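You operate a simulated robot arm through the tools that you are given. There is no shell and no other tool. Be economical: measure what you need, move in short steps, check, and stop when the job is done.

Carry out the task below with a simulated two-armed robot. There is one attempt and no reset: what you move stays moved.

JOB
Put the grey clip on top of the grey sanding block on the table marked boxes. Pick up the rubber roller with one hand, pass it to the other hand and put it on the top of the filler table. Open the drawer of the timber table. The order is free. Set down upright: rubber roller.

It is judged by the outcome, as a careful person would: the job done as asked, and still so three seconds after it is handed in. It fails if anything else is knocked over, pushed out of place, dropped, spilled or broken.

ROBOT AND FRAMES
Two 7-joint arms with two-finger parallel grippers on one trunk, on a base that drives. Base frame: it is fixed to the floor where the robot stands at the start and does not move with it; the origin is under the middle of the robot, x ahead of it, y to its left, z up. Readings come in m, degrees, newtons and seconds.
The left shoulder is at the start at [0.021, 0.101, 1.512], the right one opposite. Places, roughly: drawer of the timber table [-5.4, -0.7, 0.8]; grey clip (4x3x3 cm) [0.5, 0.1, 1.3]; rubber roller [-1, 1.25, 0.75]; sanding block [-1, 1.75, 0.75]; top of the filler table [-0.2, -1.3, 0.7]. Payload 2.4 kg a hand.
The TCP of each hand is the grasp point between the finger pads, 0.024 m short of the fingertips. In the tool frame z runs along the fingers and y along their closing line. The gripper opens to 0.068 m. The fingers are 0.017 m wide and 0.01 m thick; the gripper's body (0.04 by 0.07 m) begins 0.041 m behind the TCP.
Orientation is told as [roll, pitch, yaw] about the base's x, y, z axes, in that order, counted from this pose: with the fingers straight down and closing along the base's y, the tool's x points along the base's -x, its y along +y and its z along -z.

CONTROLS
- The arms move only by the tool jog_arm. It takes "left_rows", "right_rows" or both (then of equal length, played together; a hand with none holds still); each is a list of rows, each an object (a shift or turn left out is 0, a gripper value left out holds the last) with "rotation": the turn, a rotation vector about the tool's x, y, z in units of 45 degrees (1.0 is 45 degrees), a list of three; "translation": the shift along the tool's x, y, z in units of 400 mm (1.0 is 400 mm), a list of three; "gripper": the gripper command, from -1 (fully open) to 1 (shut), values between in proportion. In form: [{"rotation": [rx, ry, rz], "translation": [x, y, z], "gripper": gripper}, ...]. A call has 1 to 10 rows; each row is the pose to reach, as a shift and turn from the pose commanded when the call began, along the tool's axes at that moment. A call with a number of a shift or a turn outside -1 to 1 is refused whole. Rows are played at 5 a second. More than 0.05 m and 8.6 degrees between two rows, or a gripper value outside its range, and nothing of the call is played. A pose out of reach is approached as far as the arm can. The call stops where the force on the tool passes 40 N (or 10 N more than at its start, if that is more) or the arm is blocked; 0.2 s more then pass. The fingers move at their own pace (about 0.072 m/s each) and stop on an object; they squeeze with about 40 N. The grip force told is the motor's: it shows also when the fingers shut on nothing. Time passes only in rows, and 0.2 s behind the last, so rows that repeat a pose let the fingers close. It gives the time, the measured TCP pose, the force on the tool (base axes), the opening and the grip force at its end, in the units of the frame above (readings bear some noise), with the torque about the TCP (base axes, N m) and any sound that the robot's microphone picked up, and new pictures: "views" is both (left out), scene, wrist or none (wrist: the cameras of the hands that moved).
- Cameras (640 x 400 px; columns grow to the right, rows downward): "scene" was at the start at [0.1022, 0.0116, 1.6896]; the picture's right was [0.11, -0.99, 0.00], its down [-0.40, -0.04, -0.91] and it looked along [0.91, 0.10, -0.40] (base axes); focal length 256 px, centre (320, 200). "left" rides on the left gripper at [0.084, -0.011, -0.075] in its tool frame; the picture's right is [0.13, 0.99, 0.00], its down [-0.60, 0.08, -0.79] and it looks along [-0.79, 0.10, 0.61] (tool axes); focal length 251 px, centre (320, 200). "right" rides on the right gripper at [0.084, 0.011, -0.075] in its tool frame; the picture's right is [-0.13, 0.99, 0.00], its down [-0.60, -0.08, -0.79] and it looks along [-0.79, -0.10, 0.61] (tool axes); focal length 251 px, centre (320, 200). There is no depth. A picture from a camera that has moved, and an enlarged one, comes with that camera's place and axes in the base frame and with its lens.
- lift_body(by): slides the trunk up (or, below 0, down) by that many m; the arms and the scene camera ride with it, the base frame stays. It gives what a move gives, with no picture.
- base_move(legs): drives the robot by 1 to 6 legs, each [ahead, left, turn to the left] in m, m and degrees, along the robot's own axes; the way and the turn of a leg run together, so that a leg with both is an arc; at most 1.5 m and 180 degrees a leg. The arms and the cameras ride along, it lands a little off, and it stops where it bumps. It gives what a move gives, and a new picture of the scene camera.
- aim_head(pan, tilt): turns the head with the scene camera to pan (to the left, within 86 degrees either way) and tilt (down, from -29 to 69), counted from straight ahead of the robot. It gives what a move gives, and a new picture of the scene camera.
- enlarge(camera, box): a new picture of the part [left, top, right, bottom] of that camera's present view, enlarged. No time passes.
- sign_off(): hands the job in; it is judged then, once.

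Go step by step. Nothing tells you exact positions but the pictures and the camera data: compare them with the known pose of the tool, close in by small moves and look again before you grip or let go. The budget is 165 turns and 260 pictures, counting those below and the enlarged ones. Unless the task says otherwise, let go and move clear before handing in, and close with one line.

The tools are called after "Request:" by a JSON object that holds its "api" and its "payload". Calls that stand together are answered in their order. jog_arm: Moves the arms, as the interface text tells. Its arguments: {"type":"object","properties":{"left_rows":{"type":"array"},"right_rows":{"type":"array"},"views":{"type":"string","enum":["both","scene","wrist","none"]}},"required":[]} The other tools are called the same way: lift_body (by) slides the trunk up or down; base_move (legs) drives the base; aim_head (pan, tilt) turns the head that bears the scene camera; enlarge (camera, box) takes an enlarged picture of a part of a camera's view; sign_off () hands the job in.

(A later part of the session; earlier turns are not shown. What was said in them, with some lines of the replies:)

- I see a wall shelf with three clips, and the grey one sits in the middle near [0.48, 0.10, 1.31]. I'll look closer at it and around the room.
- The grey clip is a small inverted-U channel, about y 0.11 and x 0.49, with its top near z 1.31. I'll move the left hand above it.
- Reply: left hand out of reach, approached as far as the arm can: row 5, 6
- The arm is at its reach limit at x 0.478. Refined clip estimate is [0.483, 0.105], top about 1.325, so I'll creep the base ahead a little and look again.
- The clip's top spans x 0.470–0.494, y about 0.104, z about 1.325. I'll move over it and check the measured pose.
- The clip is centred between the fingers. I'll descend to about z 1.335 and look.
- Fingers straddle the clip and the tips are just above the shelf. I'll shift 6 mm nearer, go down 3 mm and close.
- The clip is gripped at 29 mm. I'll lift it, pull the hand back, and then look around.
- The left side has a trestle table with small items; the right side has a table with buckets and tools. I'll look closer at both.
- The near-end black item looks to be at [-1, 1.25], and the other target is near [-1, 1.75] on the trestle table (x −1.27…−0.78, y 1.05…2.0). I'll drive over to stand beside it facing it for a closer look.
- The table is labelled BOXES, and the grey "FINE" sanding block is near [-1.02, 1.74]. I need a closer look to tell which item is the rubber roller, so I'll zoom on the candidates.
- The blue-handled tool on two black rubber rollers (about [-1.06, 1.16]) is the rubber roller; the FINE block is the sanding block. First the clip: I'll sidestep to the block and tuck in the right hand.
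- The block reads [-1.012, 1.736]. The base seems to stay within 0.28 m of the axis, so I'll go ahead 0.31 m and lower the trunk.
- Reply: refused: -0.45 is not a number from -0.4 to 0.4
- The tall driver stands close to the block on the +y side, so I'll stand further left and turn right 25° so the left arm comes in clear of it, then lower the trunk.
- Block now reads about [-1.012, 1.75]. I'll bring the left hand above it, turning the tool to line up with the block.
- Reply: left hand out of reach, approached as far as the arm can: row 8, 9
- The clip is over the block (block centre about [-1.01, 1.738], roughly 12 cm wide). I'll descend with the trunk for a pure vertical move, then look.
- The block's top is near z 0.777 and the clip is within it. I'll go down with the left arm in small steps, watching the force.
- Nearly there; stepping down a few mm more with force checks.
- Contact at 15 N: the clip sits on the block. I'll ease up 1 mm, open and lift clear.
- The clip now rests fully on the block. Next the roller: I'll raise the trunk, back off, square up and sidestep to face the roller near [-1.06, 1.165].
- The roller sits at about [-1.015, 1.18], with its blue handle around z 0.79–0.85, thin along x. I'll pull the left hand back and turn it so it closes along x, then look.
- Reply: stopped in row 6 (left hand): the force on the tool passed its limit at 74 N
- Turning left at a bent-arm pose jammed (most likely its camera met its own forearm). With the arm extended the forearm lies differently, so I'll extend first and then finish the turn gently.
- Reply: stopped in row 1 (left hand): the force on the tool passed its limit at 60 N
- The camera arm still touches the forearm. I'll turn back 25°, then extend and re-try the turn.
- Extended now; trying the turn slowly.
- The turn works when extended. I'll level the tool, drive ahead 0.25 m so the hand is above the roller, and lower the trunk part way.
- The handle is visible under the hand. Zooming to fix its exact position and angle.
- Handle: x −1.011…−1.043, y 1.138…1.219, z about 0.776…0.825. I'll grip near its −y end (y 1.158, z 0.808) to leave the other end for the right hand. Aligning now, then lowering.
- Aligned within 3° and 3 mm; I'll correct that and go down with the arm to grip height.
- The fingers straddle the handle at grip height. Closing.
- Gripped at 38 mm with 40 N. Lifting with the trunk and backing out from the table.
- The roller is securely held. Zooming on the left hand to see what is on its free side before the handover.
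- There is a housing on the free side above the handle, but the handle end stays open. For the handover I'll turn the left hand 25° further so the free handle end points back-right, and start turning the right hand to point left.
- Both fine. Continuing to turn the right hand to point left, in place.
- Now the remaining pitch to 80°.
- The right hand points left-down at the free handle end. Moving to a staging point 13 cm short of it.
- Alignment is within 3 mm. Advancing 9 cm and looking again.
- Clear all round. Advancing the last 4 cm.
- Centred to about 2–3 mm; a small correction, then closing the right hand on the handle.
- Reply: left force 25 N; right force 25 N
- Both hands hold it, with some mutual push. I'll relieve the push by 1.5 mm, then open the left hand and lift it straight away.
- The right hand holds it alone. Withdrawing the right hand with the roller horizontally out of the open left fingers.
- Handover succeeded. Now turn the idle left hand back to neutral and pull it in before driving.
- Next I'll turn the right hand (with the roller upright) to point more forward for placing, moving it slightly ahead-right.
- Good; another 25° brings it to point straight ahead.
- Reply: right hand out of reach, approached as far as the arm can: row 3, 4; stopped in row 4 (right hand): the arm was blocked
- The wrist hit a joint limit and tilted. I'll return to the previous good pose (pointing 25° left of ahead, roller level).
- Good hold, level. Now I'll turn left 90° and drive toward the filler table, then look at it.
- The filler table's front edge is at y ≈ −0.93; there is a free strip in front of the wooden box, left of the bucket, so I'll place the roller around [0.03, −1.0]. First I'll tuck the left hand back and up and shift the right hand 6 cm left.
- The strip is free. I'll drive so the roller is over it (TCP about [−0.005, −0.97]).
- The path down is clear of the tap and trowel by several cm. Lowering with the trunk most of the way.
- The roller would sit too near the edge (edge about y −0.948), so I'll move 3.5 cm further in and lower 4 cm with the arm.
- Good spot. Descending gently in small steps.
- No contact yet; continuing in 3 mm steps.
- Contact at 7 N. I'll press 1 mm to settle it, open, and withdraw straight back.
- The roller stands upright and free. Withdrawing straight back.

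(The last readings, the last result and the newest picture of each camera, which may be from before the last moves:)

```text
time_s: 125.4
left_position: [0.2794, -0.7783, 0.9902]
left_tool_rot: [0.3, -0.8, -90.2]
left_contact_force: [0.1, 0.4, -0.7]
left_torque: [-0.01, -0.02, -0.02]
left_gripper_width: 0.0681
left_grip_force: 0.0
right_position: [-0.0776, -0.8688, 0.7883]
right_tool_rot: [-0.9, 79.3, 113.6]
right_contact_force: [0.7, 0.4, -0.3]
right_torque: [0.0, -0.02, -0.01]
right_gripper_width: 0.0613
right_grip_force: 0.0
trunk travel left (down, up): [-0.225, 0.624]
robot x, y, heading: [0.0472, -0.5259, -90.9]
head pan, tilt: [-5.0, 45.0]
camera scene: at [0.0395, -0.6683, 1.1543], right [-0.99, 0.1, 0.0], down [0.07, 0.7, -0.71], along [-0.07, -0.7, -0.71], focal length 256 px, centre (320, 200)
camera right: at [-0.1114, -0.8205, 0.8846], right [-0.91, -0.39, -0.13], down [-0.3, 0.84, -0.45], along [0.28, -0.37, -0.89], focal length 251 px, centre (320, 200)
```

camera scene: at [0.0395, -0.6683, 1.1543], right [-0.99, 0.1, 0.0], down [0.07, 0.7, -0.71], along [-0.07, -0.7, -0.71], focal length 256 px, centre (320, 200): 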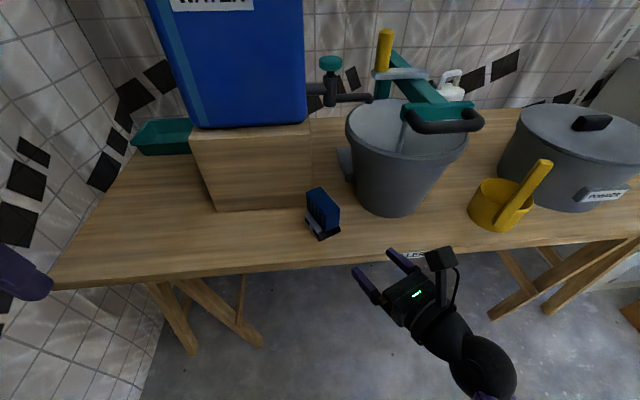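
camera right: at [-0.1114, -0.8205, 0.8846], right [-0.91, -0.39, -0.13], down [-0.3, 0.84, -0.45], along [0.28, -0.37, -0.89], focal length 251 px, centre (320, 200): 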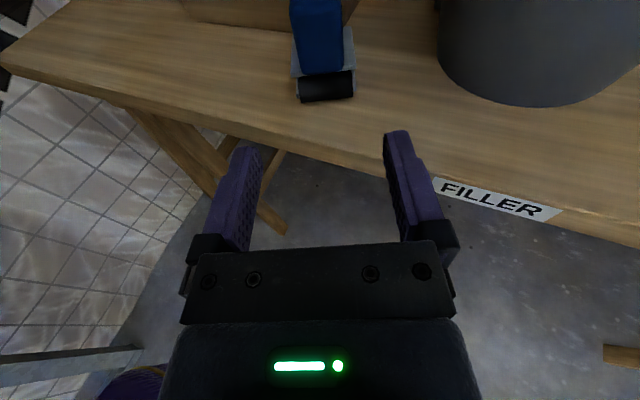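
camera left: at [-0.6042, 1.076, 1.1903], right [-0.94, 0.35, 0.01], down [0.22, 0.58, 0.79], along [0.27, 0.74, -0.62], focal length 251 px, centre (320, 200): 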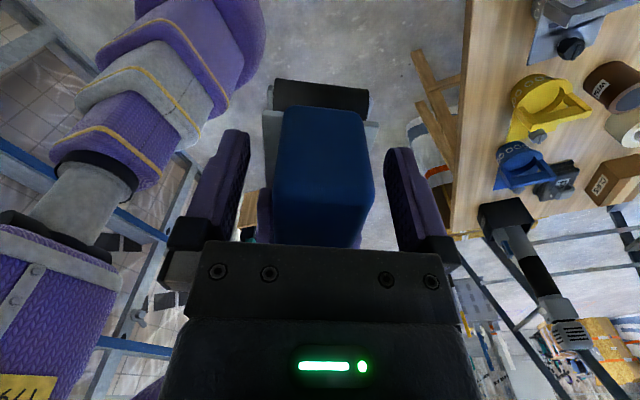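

The roller is upright on the filler table. Now the drawer: back away, raise the trunk, turn toward −x and look.

Request:
{"api": "base_move", "payload": {"legs": [[-0.45, 0, 0], [0, 0, -90]]}}

Request:
{"api": "lift_body", "payload": {"by": 0.3}}

Request:
{"api": "aim_head", "payload": {"pan": 0, "tilt": 15}}

```text
time_s: 131.9
left_position: [-0.1983, -0.3024, 0.9915]
left_tool_rot: [0.4, -0.9, 180.0]
left_contact_force: [0.2, 0.2, 0.5]
left_torque: [0.01, -0.06, -0.01]
left_gripper_width: 0.068
left_grip_force: 0.2
right_position: [-0.2903, 0.0508, 0.788]
right_tool_rot: [-1.1, 79.3, 23.8]
right_contact_force: [-0.1, 0.2, -0.3]
right_torque: [-0.03, -0.04, 0.0]
right_gripper_width: 0.0612
right_grip_force: 0.0
trunk travel left (down, up): [-0.225, 0.624]
robot x, y, heading: [0.0577, -0.0713, 179.3]
head pan, tilt: [-5.0, 45.0]
camera scene: at [-0.0911, -0.0627, 1.1543], right [0.1, 1.0, 0.0], down [0.7, -0.07, -0.71], along [-0.7, 0.07, -0.71], focal length 256 px, centre (320, 200)
```

scene: 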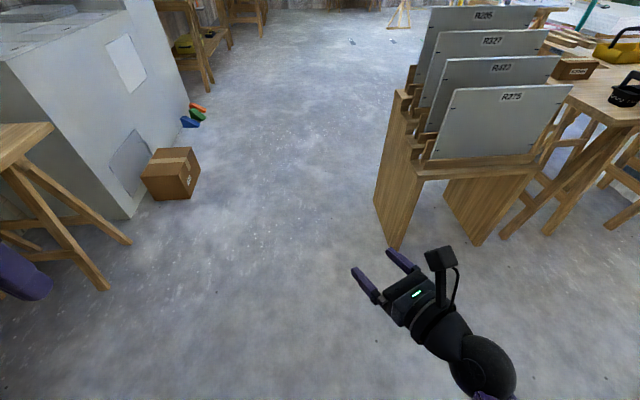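

```text
time_s: 134.9
left_position: [-0.1979, -0.3047, 1.2917]
left_tool_rot: [0.3, -0.8, 180.0]
left_contact_force: [0.1, -0.6, -0.3]
left_torque: [-0.02, 0.02, 0.01]
left_gripper_width: 0.068
left_grip_force: 0.1
right_position: [-0.2902, 0.0521, 1.088]
right_tool_rot: [-1.2, 79.3, 23.6]
right_contact_force: [-0.2, 0.2, -0.4]
right_torque: [-0.01, 0.01, 0.02]
right_gripper_width: 0.0615
right_grip_force: 0.2
trunk travel left (down, up): [-0.525, 0.324]
robot x, y, heading: [0.0584, -0.0738, 179.2]
head pan, tilt: [-5.0, 45.0]
```

```text
time_s: 135.9
left_position: [-0.1971, -0.3021, 1.2906]
left_tool_rot: [0.4, -0.8, 180.1]
left_contact_force: [0.1, -0.3, -0.4]
left_torque: [0.0, -0.02, 0.02]
left_gripper_width: 0.0682
left_grip_force: 0.1
right_position: [-0.2901, 0.0532, 1.0875]
right_tool_rot: [-1.1, 79.2, 23.8]
right_contact_force: [-1.2, -0.1, 0.4]
right_torque: [0.0, 0.0, -0.04]
right_gripper_width: 0.0612
right_grip_force: 0.2
trunk travel left (down, up): [-0.525, 0.324]
robot x, y, heading: [0.0548, -0.0706, 179.3]
head pan, tilt: [0.0, 15.0]
camera scene: at [-0.0562, -0.0702, 1.5037], right [0.01, 1.0, 0.0], down [0.26, 0.0, -0.97], along [-0.97, 0.01, -0.26], focal length 256 px, centre (320, 200)
```

scene: 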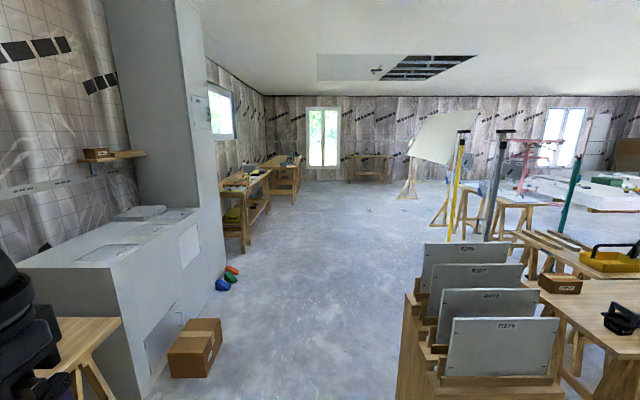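

The corridor along −x is open; the timber table should be the second on the left, around pixel (285,170). Zooming.

Request:
{"api": "enlarge", "payload": {"camera": "scene", "box": [210, 140, 310, 260]}}

```text
3.33 times, centred on (260, 200) of scene
camera zoom: at [-0.0562, -0.0702, 1.5037], right [0.01, 1.0, 0.0], down [0.26, 0.0, -0.97], along [-0.97, 0.01, -0.26], focal length 854 px, centre (520, 200)
```

zoom: 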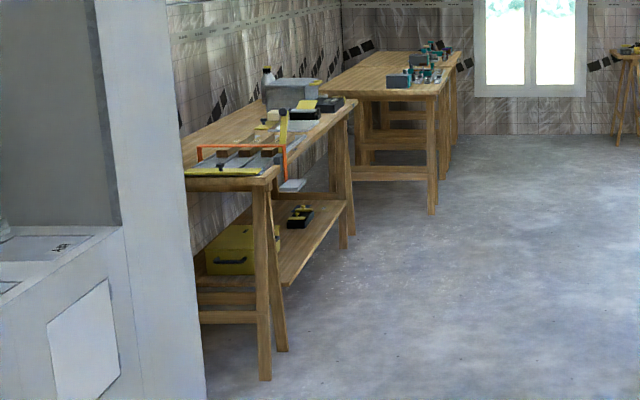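

The way is clear (corridor y −0.75…+0.35). Driving down it about 4 m, keeping y near 0.

Request:
{"api": "base_move", "payload": {"legs": [[1.4, 0.05, 0], [1.4, 0, 0], [1.2, 0, 0]]}}

Request:
{"api": "aim_head", "payload": {"pan": 25, "tilt": 25}}

```text
time_s: 155.1
left_position: [-4.2032, -0.2559, 1.291]
left_tool_rot: [0.3, -0.9, 178.9]
left_contact_force: [0.2, -0.1, -0.1]
left_torque: [-0.01, -0.05, 0.0]
left_gripper_width: 0.068
left_grip_force: 0.0
right_position: [-4.2903, 0.1005, 1.0869]
right_tool_rot: [-1.1, 79.3, 22.6]
right_contact_force: [-0.5, 0.2, -0.3]
right_torque: [0.02, -0.01, 0.01]
right_gripper_width: 0.0614
right_grip_force: 0.0
trunk travel left (down, up): [-0.525, 0.324]
robot x, y, heading: [-3.9476, -0.0314, 178.3]
head pan, tilt: [0.0, 15.0]
camera scene: at [-4.0581, -0.0254, 1.5037], right [0.03, 1.0, 0.0], down [0.26, -0.01, -0.97], along [-0.97, 0.03, -0.26], focal length 256 px, centre (320, 200)
```

scene: 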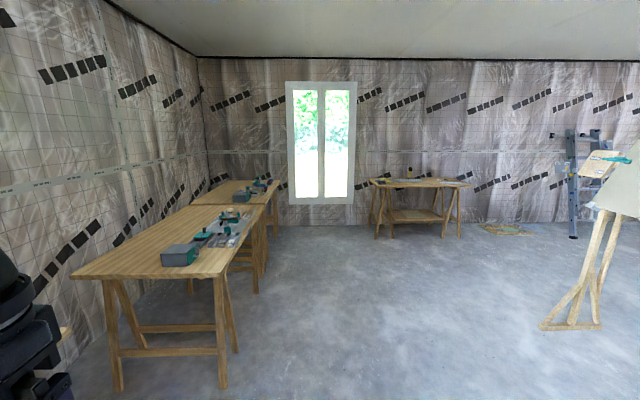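

```text
time_s: 156.0
left_position: [-4.2034, -0.2563, 1.2909]
left_tool_rot: [0.3, -0.8, 178.9]
left_contact_force: [0.0, -0.8, 0.4]
left_torque: [-0.02, -0.02, 0.02]
left_gripper_width: 0.0681
left_grip_force: 0.0
right_position: [-4.29, 0.1017, 1.0881]
right_tool_rot: [-1.1, 79.3, 22.5]
right_contact_force: [0.0, 0.6, 0.6]
right_torque: [-0.02, -0.02, 0.02]
right_gripper_width: 0.0609
right_grip_force: 0.1
trunk travel left (down, up): [-0.525, 0.324]
robot x, y, heading: [-3.9475, -0.0316, 178.0]
head pan, tilt: [25.0, 25.0]
camera scene: at [-4.0492, -0.0645, 1.4875], right [-0.39, 0.92, 0.0], down [0.39, 0.17, -0.91], along [-0.83, -0.36, -0.42], focal length 256 px, centre (320, 200)
```

scene: 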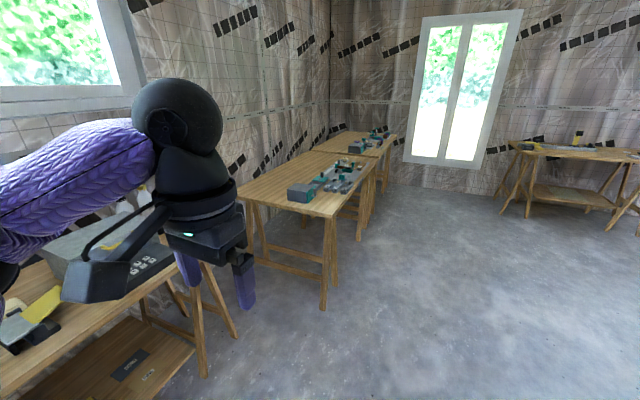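

I'll zoom on the near table to find the drawer and its label.

Request:
{"api": "enlarge", "payload": {"camera": "scene", "box": [230, 120, 410, 240]}}

Request:
{"api": "enlarge", "payload": {"camera": "scene", "box": [490, 120, 640, 220]}}

```text
3.33 times, centred on (320, 180) of scene
camera zoom: at [-4.0492, -0.0645, 1.4875], right [-0.39, 0.92, 0.0], down [0.39, 0.17, -0.91], along [-0.83, -0.36, -0.42], focal length 854 px, centre (320, 267)
```

zoom: 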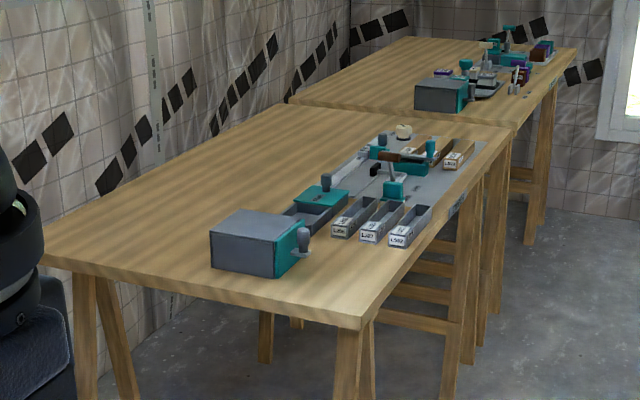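

```text
4.00 times, centred on (565, 170) of scene
camera zoom: at [-4.0492, -0.0645, 1.4875], right [-0.39, 0.92, 0.0], down [0.39, 0.17, -0.91], along [-0.83, -0.36, -0.42], focal length 1024 px, centre (-660, 320)
```

zoom: 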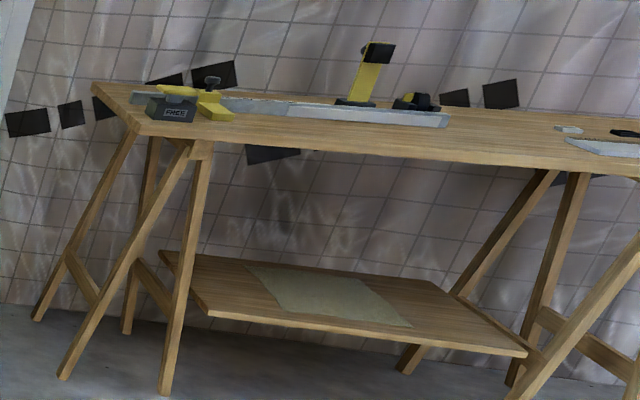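

The drawer is the small grey box with a teal front and a knob, facing +y, on the near table. I'll drive in front of it and face −y.

Request:
{"api": "base_move", "payload": {"legs": [[1.4, -0.2, 0], [0, 0, 91]]}}

Request:
{"api": "aim_head", "payload": {"pan": 0, "tilt": 40}}

Request:
{"api": "enlarge", "payload": {"camera": "scene", "box": [220, 100, 420, 225]}}

```text
time_s: 166.9
left_position: [-5.1031, -0.0323, 1.2896]
left_tool_rot: [0.4, -0.8, -89.8]
left_contact_force: [0.0, 0.4, 0.3]
left_torque: [0.03, 0.03, 0.01]
left_gripper_width: 0.068
left_grip_force: 0.1
right_position: [-5.4585, -0.1252, 1.0893]
right_tool_rot: [-1.1, 79.3, 113.9]
right_contact_force: [1.3, -1.0, 0.2]
right_torque: [-0.01, 0.0, -0.03]
right_gripper_width: 0.0611
right_grip_force: 0.1
trunk travel left (down, up): [-0.525, 0.324]
robot x, y, heading: [-5.3342, 0.2238, -90.8]
head pan, tilt: [25.0, 25.0]
camera scene: at [-5.2966, 0.1215, 1.4875], right [-0.91, -0.41, 0.0], down [-0.17, 0.38, -0.91], along [0.37, -0.83, -0.42], focal length 256 px, centre (320, 200)
```

scene: 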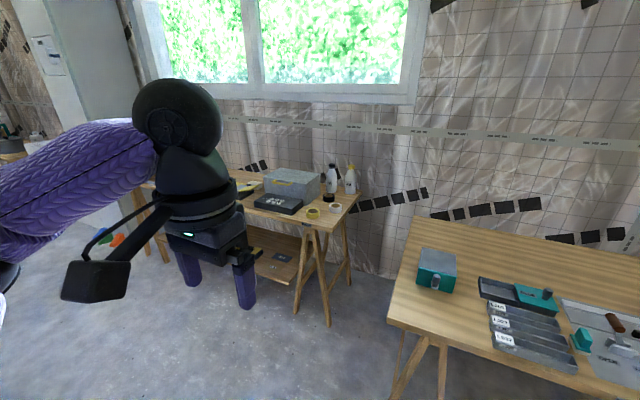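

```text
time_s: 167.8
left_position: [-5.1033, -0.0312, 1.2912]
left_tool_rot: [0.5, -0.8, -89.9]
left_contact_force: [0.3, 0.6, -0.3]
left_torque: [-0.02, 0.03, -0.03]
left_gripper_width: 0.0677
left_grip_force: 0.0
right_position: [-5.4582, -0.1239, 1.0878]
right_tool_rot: [-1.0, 79.3, 113.9]
right_contact_force: [0.1, -0.1, -0.3]
right_torque: [0.0, 0.03, 0.01]
right_gripper_width: 0.0613
right_grip_force: 0.1
trunk travel left (down, up): [-0.525, 0.324]
robot x, y, heading: [-5.3336, 0.2183, -90.4]
head pan, tilt: [0.0, 40.0]
camera scene: at [-5.3355, 0.1203, 1.4642], right [-1.0, 0.01, 0.0], down [0.01, 0.64, -0.77], along [-0.01, -0.77, -0.64], focal length 256 px, centre (320, 200)
```

scene: 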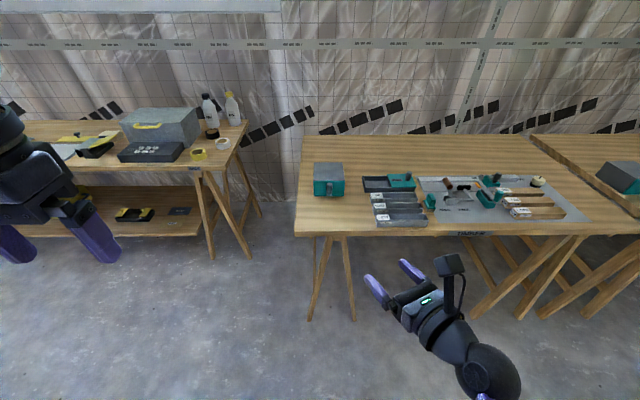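

```text
3.20 times, centred on (320, 162) of scene
camera zoom: at [-5.3355, 0.1203, 1.4642], right [-1.0, 0.01, 0.0], down [0.01, 0.64, -0.77], along [-0.01, -0.77, -0.64], focal length 819 px, centre (320, 320)
```

zoom: 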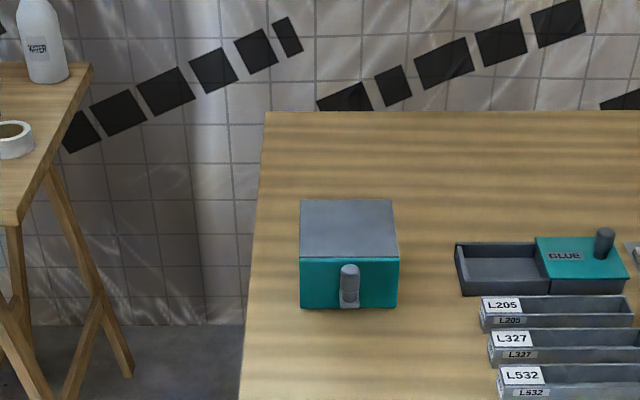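

Knob at about [-5.387, −0.765, 0.79]; the table label reads TIMBER. I'll raise and tuck the right hand, and extend the left hand (pointing down, closing along x) for the knob.

Request:
{"api": "jog_arm", "payload": {"left_rows": [{"translation": [-0.08, -0.055, 0]}, {"translation": [-0.16, -0.11, 0]}, {"translation": [-0.24, -0.165, 0]}, {"translation": [-0.32, -0.22, 0]}, {"translation": [-0.4, -0.275, 0]}, {"translation": [-0.46, -0.325, 0]}], "right_rows": [{"translation": [0.09, 0, -0.04]}, {"translation": [0.18, 0, -0.08]}, {"translation": [0.27, 0, -0.12]}, {"translation": [0.36, 0, -0.16]}, {"translation": [0.45, 0, -0.2]}, {"translation": [0.5, 0, -0.25]}], "views": "scene"}}

Request:
{"api": "base_move", "payload": {"legs": [[0.3, -0.15, 0]]}}

Request:
{"api": "enlarge", "payload": {"camera": "left", "box": [0, 0, 640, 400]}}

```text
time_s: 169.2
left_position: [-5.235, -0.2166, 1.2927]
left_tool_rot: [0.4, -0.7, -90.1]
left_contact_force: [0.7, 0.0, -0.8]
left_torque: [-0.01, 0.0, -0.01]
left_gripper_width: 0.0678
left_grip_force: 0.0
right_position: [-5.5129, -0.1227, 1.3136]
right_tool_rot: [-1.4, 79.3, 113.4]
right_contact_force: [-0.4, -0.7, 0.1]
right_torque: [0.0, 0.04, 0.02]
right_gripper_width: 0.0611
right_grip_force: 0.0
right hand out of reach, approached as far as the arm can: row 3, 4, 5, 6
trunk travel left (down, up): [-0.525, 0.324]
robot x, y, heading: [-5.3348, 0.2215, -90.6]
head pan, tilt: [0.0, 40.0]
camera scene: at [-5.3369, 0.1201, 1.4642], right [-1.0, 0.01, 0.0], down [0.01, 0.64, -0.77], along [-0.01, -0.77, -0.64], focal length 256 px, centre (320, 200)
```

scene: 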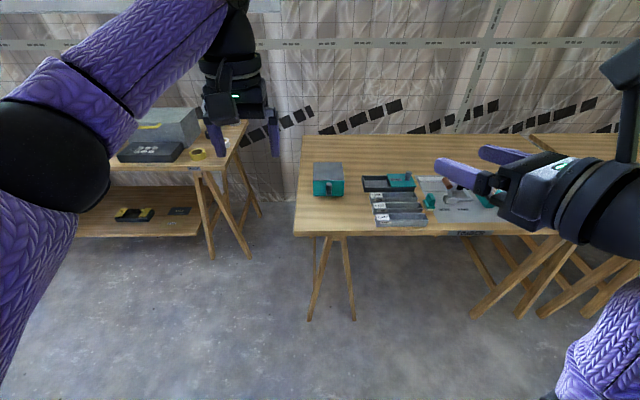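

```text
time_s: 171.4
left_position: [-5.3876, -0.5142, 1.2908]
left_tool_rot: [0.4, -0.7, -90.0]
left_contact_force: [0.3, 0.1, -0.6]
left_torque: [0.03, 0.04, 0.01]
left_gripper_width: 0.0678
left_grip_force: 0.0
right_position: [-5.6654, -0.4205, 1.3135]
right_tool_rot: [-1.4, 79.3, 113.5]
right_contact_force: [-0.3, -0.7, 0.4]
right_torque: [0.01, 0.02, 0.03]
right_gripper_width: 0.0615
right_grip_force: 0.1
trunk travel left (down, up): [-0.525, 0.324]
robot x, y, heading: [-5.487, -0.0792, -90.6]
head pan, tilt: [0.0, 40.0]
camera scene: at [-5.4899, -0.1782, 1.4641], right [-1.0, 0.01, 0.0], down [0.01, 0.64, -0.77], along [-0.01, -0.77, -0.64], focal length 256 px, centre (320, 200)
```

scene: 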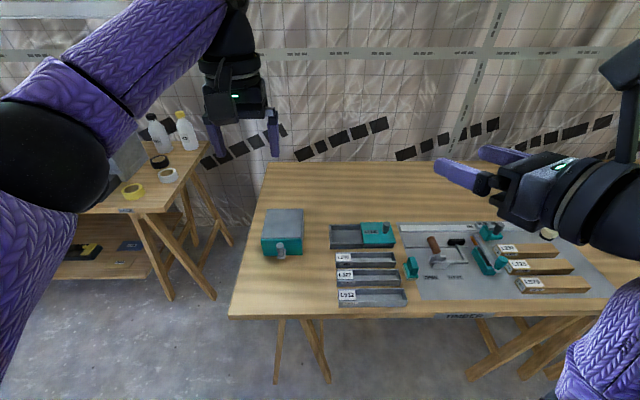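

```text
1.00 times, centred on (320, 200) of left (not enlarged: the box is as wide or as high as the picture)
camera zoom: at [-5.3999, -0.4301, 1.3668], right [0.99, 0.13, 0.0], down [0.07, -0.59, 0.8], along [0.11, -0.79, -0.6], focal length 251 px, centre (320, 200)
```

zoom: 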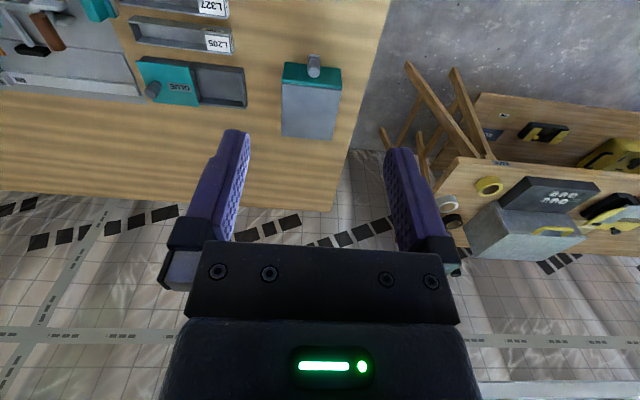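

Rough triangulation is poor from here; I'll go ahead 0.17 m, lower partly and measure again.

Request:
{"api": "base_move", "payload": {"legs": [[0.17, 0, 0]]}}

Request:
{"api": "lift_body", "payload": {"by": -0.2}}

Request:
{"api": "enlarge", "payload": {"camera": "left", "box": [160, 0, 480, 200]}}

Request:
{"api": "enlarge", "payload": {"camera": "scene", "box": [200, 200, 400, 325]}}

```text
time_s: 172.9
left_position: [-5.3901, -0.6844, 1.2916]
left_tool_rot: [0.4, -0.7, -90.1]
left_contact_force: [-0.7, -1.4, -0.9]
left_torque: [0.06, 0.0, 0.01]
left_gripper_width: 0.0679
left_grip_force: 0.2
right_position: [-5.6693, -0.5902, 1.3129]
right_tool_rot: [-1.2, 79.2, 113.4]
right_contact_force: [0.2, -0.8, 0.7]
right_torque: [0.0, -0.01, -0.02]
right_gripper_width: 0.0613
right_grip_force: 0.1
trunk travel left (down, up): [-0.525, 0.324]
robot x, y, heading: [-5.4873, -0.2436, -90.8]
head pan, tilt: [0.0, 40.0]
camera scene: at [-5.4919, -0.3482, 1.4641], right [-1.0, 0.01, 0.0], down [0.01, 0.64, -0.77], along [-0.01, -0.77, -0.64], focal length 256 px, centre (320, 200)
```

scene: 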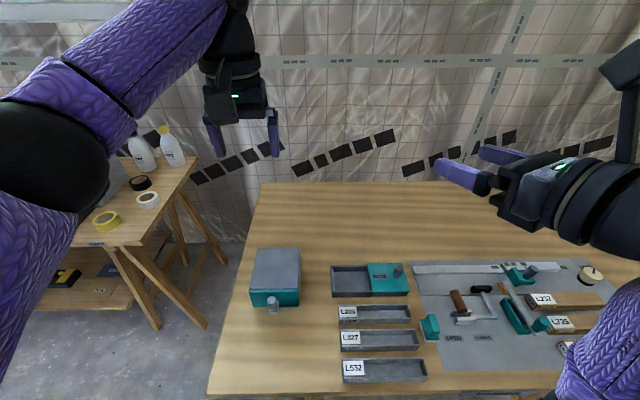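

```text
time_s: 175.1
left_position: [-5.3909, -0.684, 1.0915]
left_tool_rot: [0.5, -0.7, -90.0]
left_contact_force: [-0.8, -0.4, 0.1]
left_torque: [0.0, 0.0, 0.0]
left_gripper_width: 0.0682
left_grip_force: 0.0
right_position: [-5.6706, -0.6056, 1.0889]
right_tool_rot: [-7.9, 75.6, 107.2]
right_contact_force: [0.5, 0.5, -0.1]
right_torque: [0.03, 0.0, -0.01]
right_gripper_width: 0.0609
right_grip_force: 0.0
trunk travel left (down, up): [-0.325, 0.524]
robot x, y, heading: [-5.4884, -0.2471, -90.8]
head pan, tilt: [0.0, 40.0]
```

```text
2.00 times, centred on (320, 100) of left
camera zoom: at [-5.402, -0.5988, 1.1671], right [0.99, 0.13, 0.0], down [0.07, -0.59, 0.8], along [0.1, -0.79, -0.6], focal length 503 px, centre (320, 400)
```

zoom: 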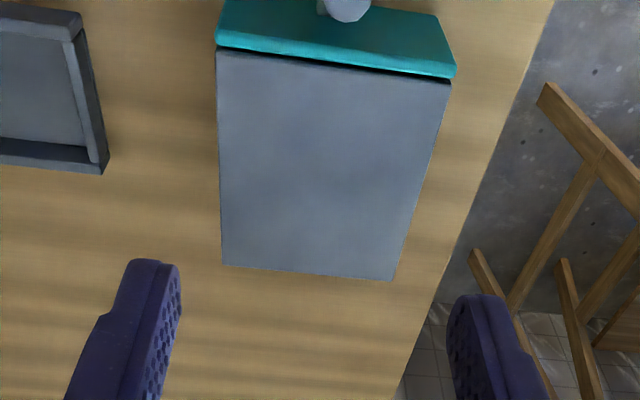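

```text
3.20 times, centred on (300, 262) of scene
camera zoom: at [-5.4922, -0.3723, 1.263], right [-1.0, 0.01, 0.0], down [0.01, 0.64, -0.77], along [-0.01, -0.77, -0.64], focal length 819 px, centre (384, 0)
```

zoom: 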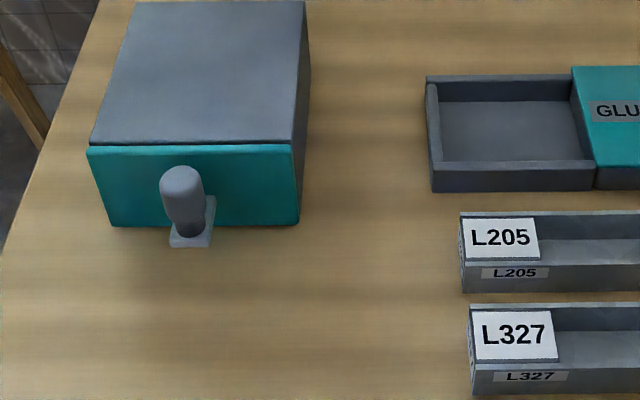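

Good triangulation: knob top at [-5.379, −0.672, 0.88], box top 0.882, table about 0.81. I'll centre the left hand over the knob and pull the right hand back.

Request:
{"api": "jog_arm", "payload": {"left_rows": [{"translation": [0.018, 0.015, 0]}, {"translation": [0.0375, 0.03, 0]}, {"translation": [0.0375, 0.03, 0.05]}, {"translation": [0.0375, 0.03, 0.1]}], "right_rows": [{"translation": [0, 0, -0.06]}, {"translation": [0, 0, -0.12]}, {"translation": [0, 0, -0.18]}, {"translation": [0, 0, -0.25]}], "views": "scene"}}

Request:
{"api": "enlarge", "payload": {"camera": "left", "box": [220, 0, 420, 125]}}

```text
time_s: 176.1
left_position: [-5.3776, -0.6679, 1.0524]
left_tool_rot: [0.4, -0.8, -90.2]
left_contact_force: [-0.2, -0.5, 0.0]
left_torque: [-0.01, 0.03, -0.02]
left_gripper_width: 0.0678
left_grip_force: 0.0
right_position: [-5.7379, -0.5344, 1.1246]
right_tool_rot: [-7.8, 75.5, 107.5]
right_contact_force: [-0.4, 0.0, -0.2]
right_torque: [-0.03, -0.06, 0.03]
right_gripper_width: 0.0611
right_grip_force: 0.2
right hand out of reach, approached as far as the arm can: row 1, 2, 3, 4
trunk travel left (down, up): [-0.325, 0.524]
robot x, y, heading: [-5.4878, -0.2468, -90.8]
head pan, tilt: [0.0, 40.0]
camera scene: at [-5.4923, -0.3724, 1.2629], right [-1.0, 0.01, 0.0], down [0.01, 0.64, -0.77], along [-0.01, -0.77, -0.64], focal length 256 px, centre (320, 200)
```

scene: 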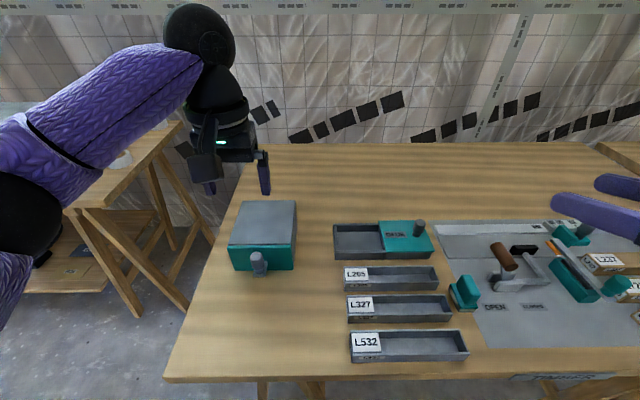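

```text
3.20 times, centred on (320, 62) of left
camera zoom: at [-5.3897, -0.5839, 1.1265], right [0.99, 0.13, 0.0], down [0.07, -0.59, 0.8], along [0.1, -0.8, -0.6], focal length 805 px, centre (320, 640)
```

zoom: 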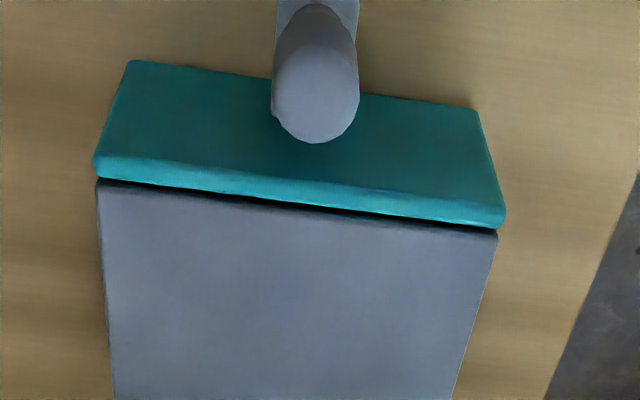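

Aligned over the knob within about 1–2 mm. Lowering the trunk, then the arm.

Request:
{"api": "lift_body", "payload": {"by": -0.12}}

Request:
{"api": "enlarge", "payload": {"camera": "left", "box": [160, 0, 480, 200]}}

Request:
{"api": "enlarge", "payload": {"camera": "scene", "box": [180, 130, 340, 250]}}

```text
time_s: 177.6
left_position: [-5.3783, -0.6683, 0.9333]
left_tool_rot: [0.3, -0.8, -90.0]
left_contact_force: [0.3, -0.2, -0.1]
left_torque: [-0.02, -0.01, -0.01]
left_gripper_width: 0.0681
left_grip_force: 0.1
right_position: [-5.7383, -0.5541, 0.9855]
right_tool_rot: [-12.1, 71.4, 103.3]
right_contact_force: [0.0, 0.0, -0.6]
right_torque: [-0.02, 0.04, -0.01]
right_gripper_width: 0.061
right_grip_force: 0.1
trunk travel left (down, up): [-0.205, 0.645]
robot x, y, heading: [-5.4891, -0.2465, -90.6]
head pan, tilt: [0.0, 40.0]
```

```text
2.00 times, centred on (320, 100) of left
camera zoom: at [-5.3897, -0.5843, 1.007], right [0.99, 0.13, 0.0], down [0.07, -0.59, 0.8], along [0.11, -0.79, -0.6], focal length 503 px, centre (320, 400)
```

zoom: 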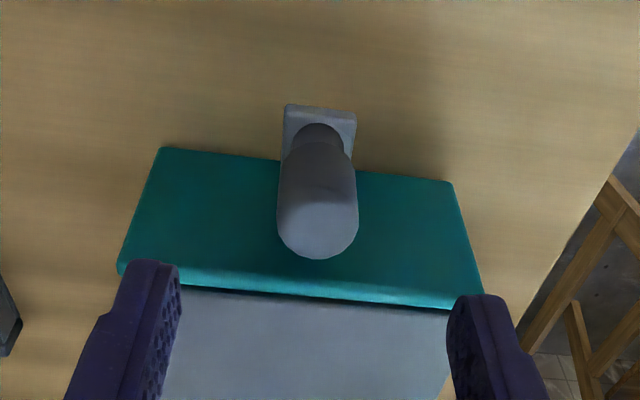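

```text
3.33 times, centred on (260, 190) of scene
camera zoom: at [-5.4926, -0.3995, 1.1412], right [-1.0, 0.01, 0.0], down [0.01, 0.64, -0.77], along [-0.01, -0.77, -0.64], focal length 854 px, centre (520, 233)
```

zoom: 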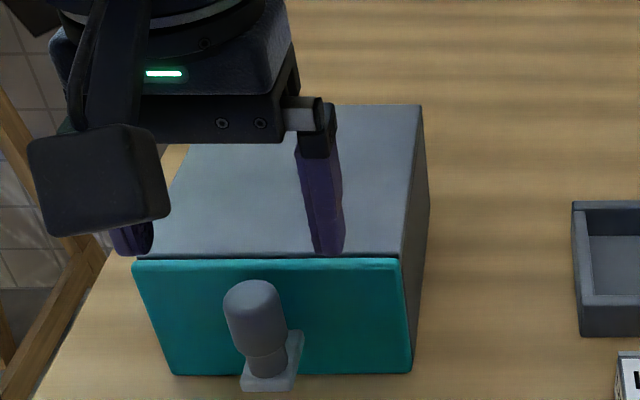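

Perfectly centred. Lowering the arm 6.3 cm around the knob.

Request:
{"api": "jog_arm", "payload": {"left_rows": [{"translation": [0, 0, 0.06]}, {"translation": [0, 0, 0.12]}, {"translation": [0, 0, 0.158]}, {"translation": [0, 0, 0.158]}], "views": "wrist"}}

Request:
{"api": "enlarge", "payload": {"camera": "scene", "box": [180, 130, 340, 250]}}

```text
time_s: 178.6
left_position: [-5.3786, -0.6686, 0.8693]
left_tool_rot: [0.5, -0.8, -90.2]
left_contact_force: [0.2, -0.8, -0.9]
left_torque: [0.0, -0.02, -0.03]
left_gripper_width: 0.0678
left_grip_force: 0.2
right_position: [-5.7382, -0.5551, 0.9843]
right_tool_rot: [-12.2, 71.4, 103.3]
right_contact_force: [-0.5, 0.1, -0.9]
right_torque: [0.0, 0.0, 0.03]
right_gripper_width: 0.0611
right_grip_force: 0.1
trunk travel left (down, up): [-0.205, 0.645]
robot x, y, heading: [-5.4882, -0.243, -90.8]
head pan, tilt: [0.0, 40.0]
camera left: at [-5.3897, -0.5851, 0.9437], right [0.99, 0.13, 0.0], down [0.07, -0.59, 0.8], along [0.1, -0.79, -0.6], focal length 251 px, centre (320, 200)
```

left: 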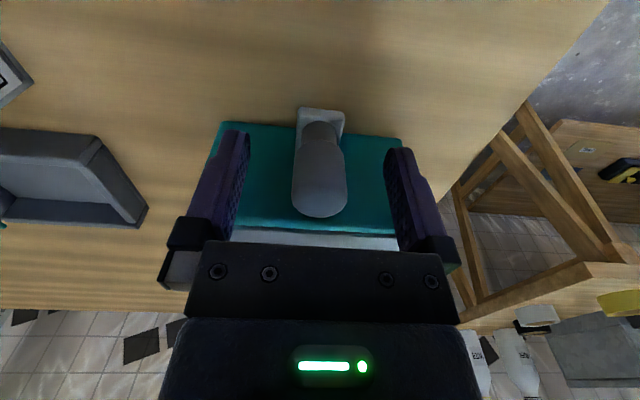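

```text
3.33 times, centred on (260, 190) of scene
camera zoom: at [-5.4926, -0.3996, 1.1411], right [-1.0, 0.01, 0.0], down [0.01, 0.64, -0.77], along [-0.01, -0.77, -0.64], focal length 854 px, centre (520, 233)
```

zoom: 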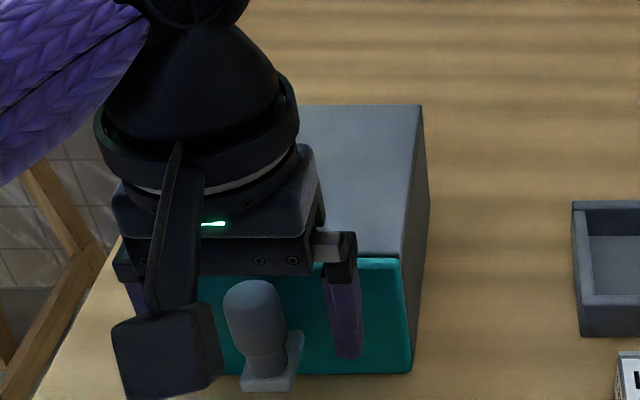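

Fingers straddle the knob. Closing and checking the grip.

Request:
{"api": "jog_arm", "payload": {"left_rows": [{"gripper": 1}, {"gripper": 1}, {"gripper": 1}, {"gripper": 1}, {"gripper": 1}], "views": "wrist"}}

```text
time_s: 179.8
left_position: [-5.3785, -0.6693, 0.8707]
left_tool_rot: [0.3, -0.7, -90.1]
left_contact_force: [-4.2, 0.7, -3.0]
left_torque: [-0.12, 1.09, -0.04]
left_gripper_width: 0.0239
left_grip_force: 39.7
right_position: [-5.7394, -0.5555, 0.9846]
right_tool_rot: [-12.1, 71.4, 103.3]
right_contact_force: [-0.6, -0.3, 0.4]
right_torque: [-0.02, 0.0, 0.0]
right_gripper_width: 0.0612
right_grip_force: 0.0
trunk travel left (down, up): [-0.205, 0.645]
robot x, y, heading: [-5.4887, -0.2452, -90.8]
head pan, tilt: [0.0, 40.0]
camera left: at [-5.39, -0.5852, 0.9438], right [0.99, 0.13, 0.0], down [0.07, -0.59, 0.8], along [0.1, -0.79, -0.6], focal length 251 px, centre (320, 200)
```

left: 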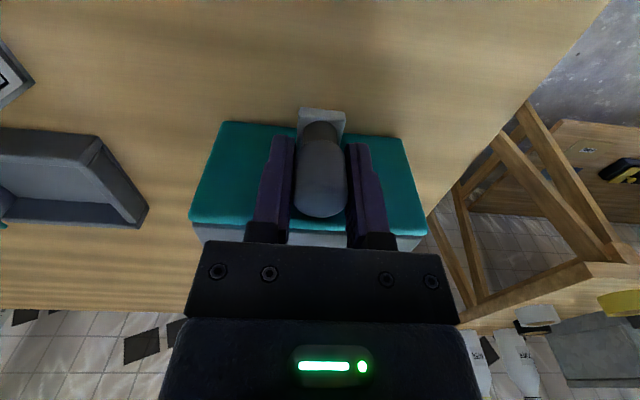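

Gripped at 24 mm. Pulling gently 4 cm toward the robot and checking that only the drawer moves.

Request:
{"api": "jog_arm", "payload": {"left_rows": [{"translation": [0.025, 0, 0]}, {"translation": [0.05, 0, 0]}, {"translation": [0.075, 0, 0]}, {"translation": [0.1, 0, 0]}, {"translation": [0.1, 0, 0]}], "views": "wrist"}}

Request:
{"api": "enlarge", "payload": {"camera": "scene", "box": [180, 130, 340, 250]}}

```text
time_s: 181.0
left_position: [-5.3775, -0.6287, 0.8703]
left_tool_rot: [0.5, -0.8, -90.1]
left_contact_force: [-4.4, 0.4, 12.2]
left_torque: [0.58, 0.94, -0.12]
left_gripper_width: 0.0238
left_grip_force: 40.2
right_position: [-5.7397, -0.5544, 0.985]
right_tool_rot: [-12.1, 71.4, 103.2]
right_contact_force: [-1.5, 0.3, -0.1]
right_torque: [0.01, -0.03, 0.03]
right_gripper_width: 0.0611
right_grip_force: 0.1
trunk travel left (down, up): [-0.205, 0.645]
robot x, y, heading: [-5.4872, -0.2435, -90.8]
head pan, tilt: [0.0, 40.0]
camera left: at [-5.3901, -0.5445, 0.9436], right [0.99, 0.13, 0.0], down [0.07, -0.59, 0.8], along [0.11, -0.8, -0.6], focal length 251 px, centre (320, 200)
```

left: 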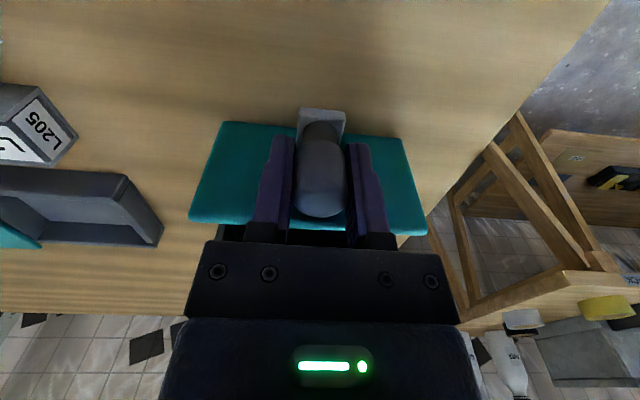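

```text
3.33 times, centred on (260, 190) of scene
camera zoom: at [-5.4931, -0.399, 1.1413], right [-1.0, 0.01, 0.0], down [0.01, 0.64, -0.77], along [-0.01, -0.77, -0.64], focal length 854 px, centre (520, 233)
```

zoom: 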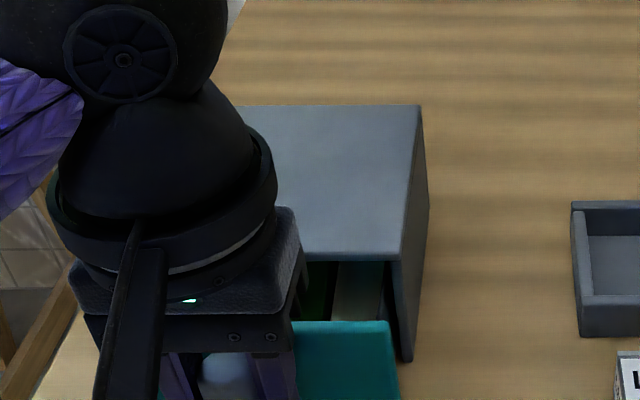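

The drawer opens while the box stays put. Pulling another 4.5 cm.

Request:
{"api": "jog_arm", "payload": {"left_rows": [{"translation": [0.025, 0, 0]}, {"translation": [0.05, 0, 0]}, {"translation": [0.075, 0, 0]}, {"translation": [0.11, 0, 0]}, {"translation": [0.11, 0, 0]}], "views": "wrist"}}

Request:
{"api": "enlarge", "payload": {"camera": "scene", "box": [180, 130, 340, 250]}}

```text
time_s: 182.2
left_position: [-5.3783, -0.5847, 0.8683]
left_tool_rot: [0.4, -0.9, -90.1]
left_contact_force: [-5.3, 0.7, 34.8]
left_torque: [-0.17, 0.9, -0.06]
left_gripper_width: 0.0237
left_grip_force: 39.9
right_position: [-5.7398, -0.5527, 0.9844]
right_tool_rot: [-12.1, 71.5, 103.1]
right_contact_force: [-0.2, 0.4, 0.2]
right_torque: [-0.02, 0.01, -0.01]
right_gripper_width: 0.0614
right_grip_force: 0.1
trunk travel left (down, up): [-0.205, 0.645]
robot x, y, heading: [-5.4879, -0.2418, -90.8]
head pan, tilt: [0.0, 40.0]
camera left: at [-5.3901, -0.5, 0.9433], right [0.99, 0.13, 0.0], down [0.07, -0.59, 0.8], along [0.1, -0.8, -0.6], focal length 251 px, centre (320, 200)
```

left: 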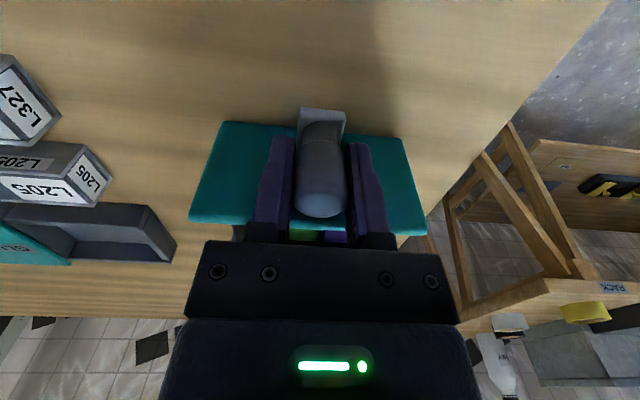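

```text
3.33 times, centred on (260, 190) of scene
camera zoom: at [-5.4936, -0.3979, 1.1416], right [-1.0, 0.01, 0.0], down [0.01, 0.64, -0.77], along [-0.01, -0.77, -0.64], focal length 854 px, centre (520, 233)
```

zoom: 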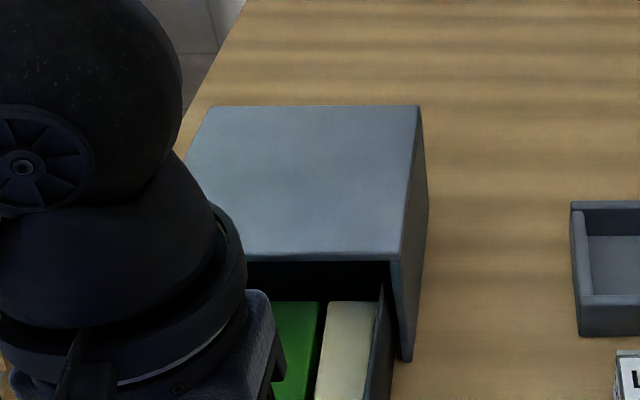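

Open about 8.5 cm, with some downward press by the hand. I'll relieve 2 mm upward and pull 1.5 cm more to see if it reaches its stop.

Request:
{"api": "jog_arm", "payload": {"left_rows": [{"translation": [0, 0, -0.006]}, {"translation": [0, 0, -0.006]}, {"translation": [0.012, 0, -0.006]}, {"translation": [0.025, 0, -0.007]}, {"translation": [0.038, 0, -0.007]}, {"translation": [0.038, 0, -0.007]}], "views": "none"}}

Request:
{"api": "enlarge", "payload": {"camera": "scene", "box": [180, 130, 340, 250]}}

```text
time_s: 183.6
left_position: [-5.378, -0.5714, 0.8687]
left_tool_rot: [0.5, -0.6, -90.2]
left_contact_force: [-13.4, 0.6, -35.2]
left_torque: [-0.28, 0.99, 0.1]
left_gripper_width: 0.0236
left_grip_force: 39.8
right_position: [-5.7392, -0.5571, 0.9837]
right_tool_rot: [-12.2, 71.3, 103.2]
right_contact_force: [0.0, 0.0, -0.2]
right_torque: [0.0, 0.01, 0.02]
right_gripper_width: 0.0612
right_grip_force: 0.1
trunk travel left (down, up): [-0.205, 0.645]
robot x, y, heading: [-5.4878, -0.2438, -90.6]
head pan, tilt: [0.0, 40.0]
```

```text
3.33 times, centred on (260, 190) of scene
camera zoom: at [-5.4934, -0.4012, 1.1406], right [-1.0, 0.01, 0.0], down [0.01, 0.64, -0.76], along [-0.01, -0.76, -0.64], focal length 854 px, centre (520, 233)
```

zoom: 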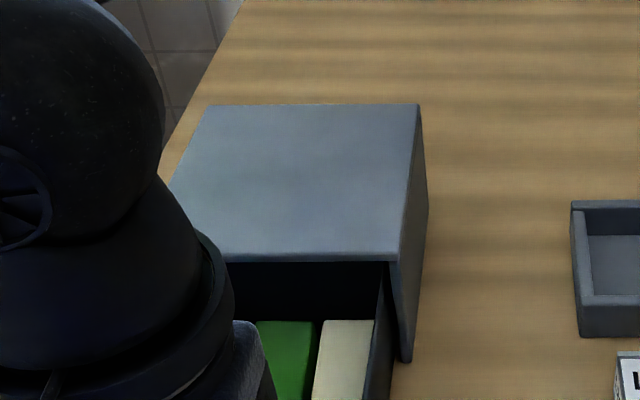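

Open nearly 10 cm of a ~13 cm deep box. I'll take off the vertical strain, release the knob, and check before lifting away.

Request:
{"api": "jog_arm", "payload": {"left_rows": [{"translation": [0, 0, 0.0035]}, {"translation": [0, 0, 0.0035]}], "views": "none"}}

Request:
{"api": "jog_arm", "payload": {"left_rows": [{"gripper": 0.2}, {"gripper": -0.2}, {"gripper": -0.6}, {"gripper": -0.6}], "views": "wrist"}}

```text
time_s: 184.2
left_position: [-5.3777, -0.5715, 0.8685]
left_tool_rot: [0.4, -0.7, -90.2]
left_contact_force: [-12.8, 0.4, -13.8]
left_torque: [1.14, 1.0, -0.19]
left_gripper_width: 0.0239
left_grip_force: 40.1
right_position: [-5.7398, -0.5556, 0.9822]
right_tool_rot: [-12.3, 71.3, 103.1]
right_contact_force: [0.7, 1.0, -0.8]
right_torque: [0.0, 0.0, -0.02]
right_gripper_width: 0.061
right_grip_force: 0.2
trunk travel left (down, up): [-0.205, 0.645]
robot x, y, heading: [-5.4888, -0.2466, -90.6]
head pan, tilt: [0.0, 40.0]
```

```text
time_s: 185.2
left_position: [-5.3783, -0.5706, 0.8686]
left_tool_rot: [0.4, -0.8, -90.1]
left_contact_force: [0.0, -0.6, -0.4]
left_torque: [0.01, 0.0, -0.01]
left_gripper_width: 0.0545
left_grip_force: 0.1
right_position: [-5.7389, -0.5551, 0.9844]
right_tool_rot: [-12.0, 71.4, 103.3]
right_contact_force: [0.2, 1.0, -0.2]
right_torque: [0.0, 0.01, -0.02]
right_gripper_width: 0.0616
right_grip_force: 0.1
trunk travel left (down, up): [-0.205, 0.645]
robot x, y, heading: [-5.4911, -0.2461, -91.0]
head pan, tilt: [0.0, 40.0]
camera left: at [-5.3892, -0.4861, 0.9436], right [0.99, 0.13, 0.0], down [0.07, -0.59, 0.8], along [0.1, -0.79, -0.6], focal length 251 px, centre (320, 200)
```

left: 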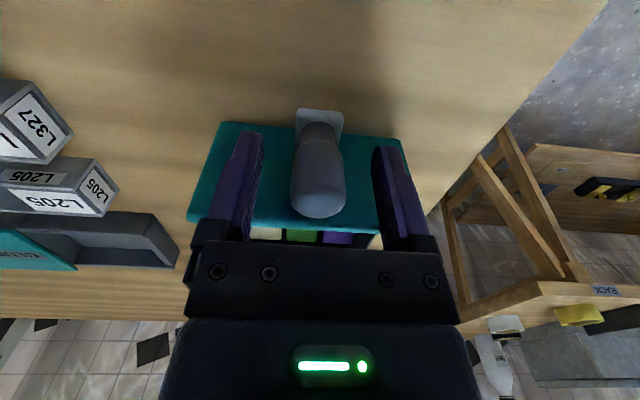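

Released and the drawer stays. Lifting the left hand straight up and backing away, then a final look.

Request:
{"api": "jog_arm", "payload": {"left_rows": [{"translation": [0, 0, -0.08]}, {"translation": [0, 0, -0.18]}, {"translation": [0.02, 0, -0.28]}, {"translation": [0.1, 0, -0.35]}], "views": "none"}}

Request:
{"api": "lift_body", "payload": {"by": 0.3}}

Request:
{"api": "base_move", "payload": {"legs": [[-0.4, 0, 0]]}}

Request:
{"api": "enlarge", "payload": {"camera": "scene", "box": [180, 120, 420, 280]}}

```text
time_s: 186.2
left_position: [-5.3788, -0.5287, 1.0093]
left_tool_rot: [0.4, -0.8, -90.2]
left_contact_force: [-1.3, -0.6, -0.5]
left_torque: [-0.01, -0.01, 0.0]
left_gripper_width: 0.0543
left_grip_force: 0.1
right_position: [-5.7387, -0.5559, 0.9855]
right_tool_rot: [-12.0, 71.4, 103.3]
right_contact_force: [-1.2, -0.1, 0.3]
right_torque: [0.05, -0.02, 0.02]
right_gripper_width: 0.0613
right_grip_force: 0.2
trunk travel left (down, up): [-0.205, 0.645]
robot x, y, heading: [-5.4881, -0.2454, -90.7]
head pan, tilt: [0.0, 40.0]
```

```text
time_s: 189.2
left_position: [-5.3772, -0.5289, 1.3079]
left_tool_rot: [0.4, -0.7, -90.2]
left_contact_force: [0.0, -0.1, 0.1]
left_torque: [0.03, -0.01, -0.03]
left_gripper_width: 0.0546
left_grip_force: 0.0
right_position: [-5.7384, -0.5554, 1.2837]
right_tool_rot: [-12.1, 71.5, 103.2]
right_contact_force: [0.5, -0.3, 0.6]
right_torque: [-0.03, 0.01, -0.01]
right_gripper_width: 0.0613
right_grip_force: 0.1
trunk travel left (down, up): [-0.505, 0.344]
robot x, y, heading: [-5.4897, -0.2489, -90.7]
head pan, tilt: [0.0, 40.0]
```

```text
time_s: 191.7
left_position: [-5.3732, -0.1271, 1.3075]
left_tool_rot: [0.5, -0.8, -90.2]
left_contact_force: [0.1, 0.2, 0.4]
left_torque: [-0.01, 0.0, -0.02]
left_gripper_width: 0.0543
left_grip_force: 0.1
right_position: [-5.7331, -0.1522, 1.2839]
right_tool_rot: [-12.0, 71.4, 103.2]
right_contact_force: [0.6, -0.7, 0.5]
right_torque: [-0.01, 0.0, -0.03]
right_gripper_width: 0.0613
right_grip_force: 0.1
trunk travel left (down, up): [-0.505, 0.344]
robot x, y, heading: [-5.4813, 0.1595, -91.0]
head pan, tilt: [0.0, 40.0]
camera scene: at [-5.4864, 0.0541, 1.4442], right [-1.0, 0.01, 0.0], down [0.01, 0.64, -0.77], along [-0.01, -0.77, -0.64], focal length 256 px, centre (320, 200)
```

scene: 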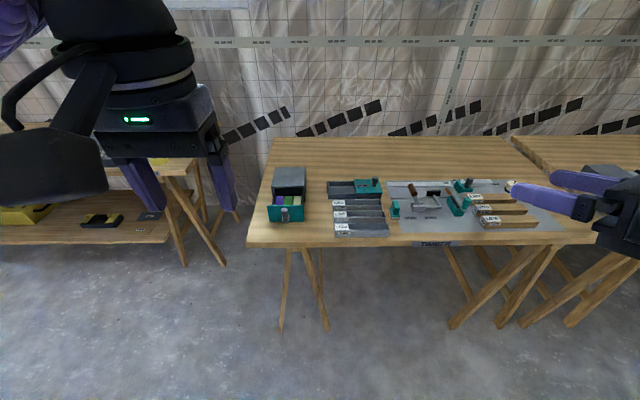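

```text
2.50 times, centred on (300, 200) of scene
camera zoom: at [-5.4864, 0.0541, 1.4442], right [-1.0, 0.01, 0.0], down [0.01, 0.64, -0.77], along [-0.01, -0.77, -0.64], focal length 640 px, centre (370, 200)
```

zoom: 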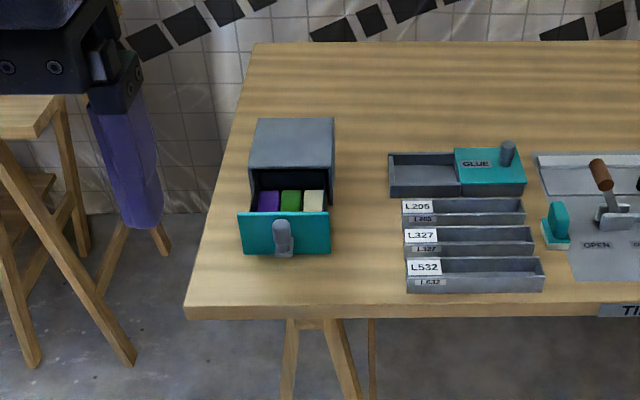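

The drawer is clearly open and nothing else on the table moved. The clip is on the sanding block and the roller stands upright on the filler table, so I'm handing in.

Request:
{"api": "sign_off", "payload": {}}

```text
The job is handed in.
```

The job is handed in: the grey clip is on the grey sanding block, the rubber roller was passed from left hand to right and stands upright on the filler table, and the timber table's drawer is open about 10 cm.
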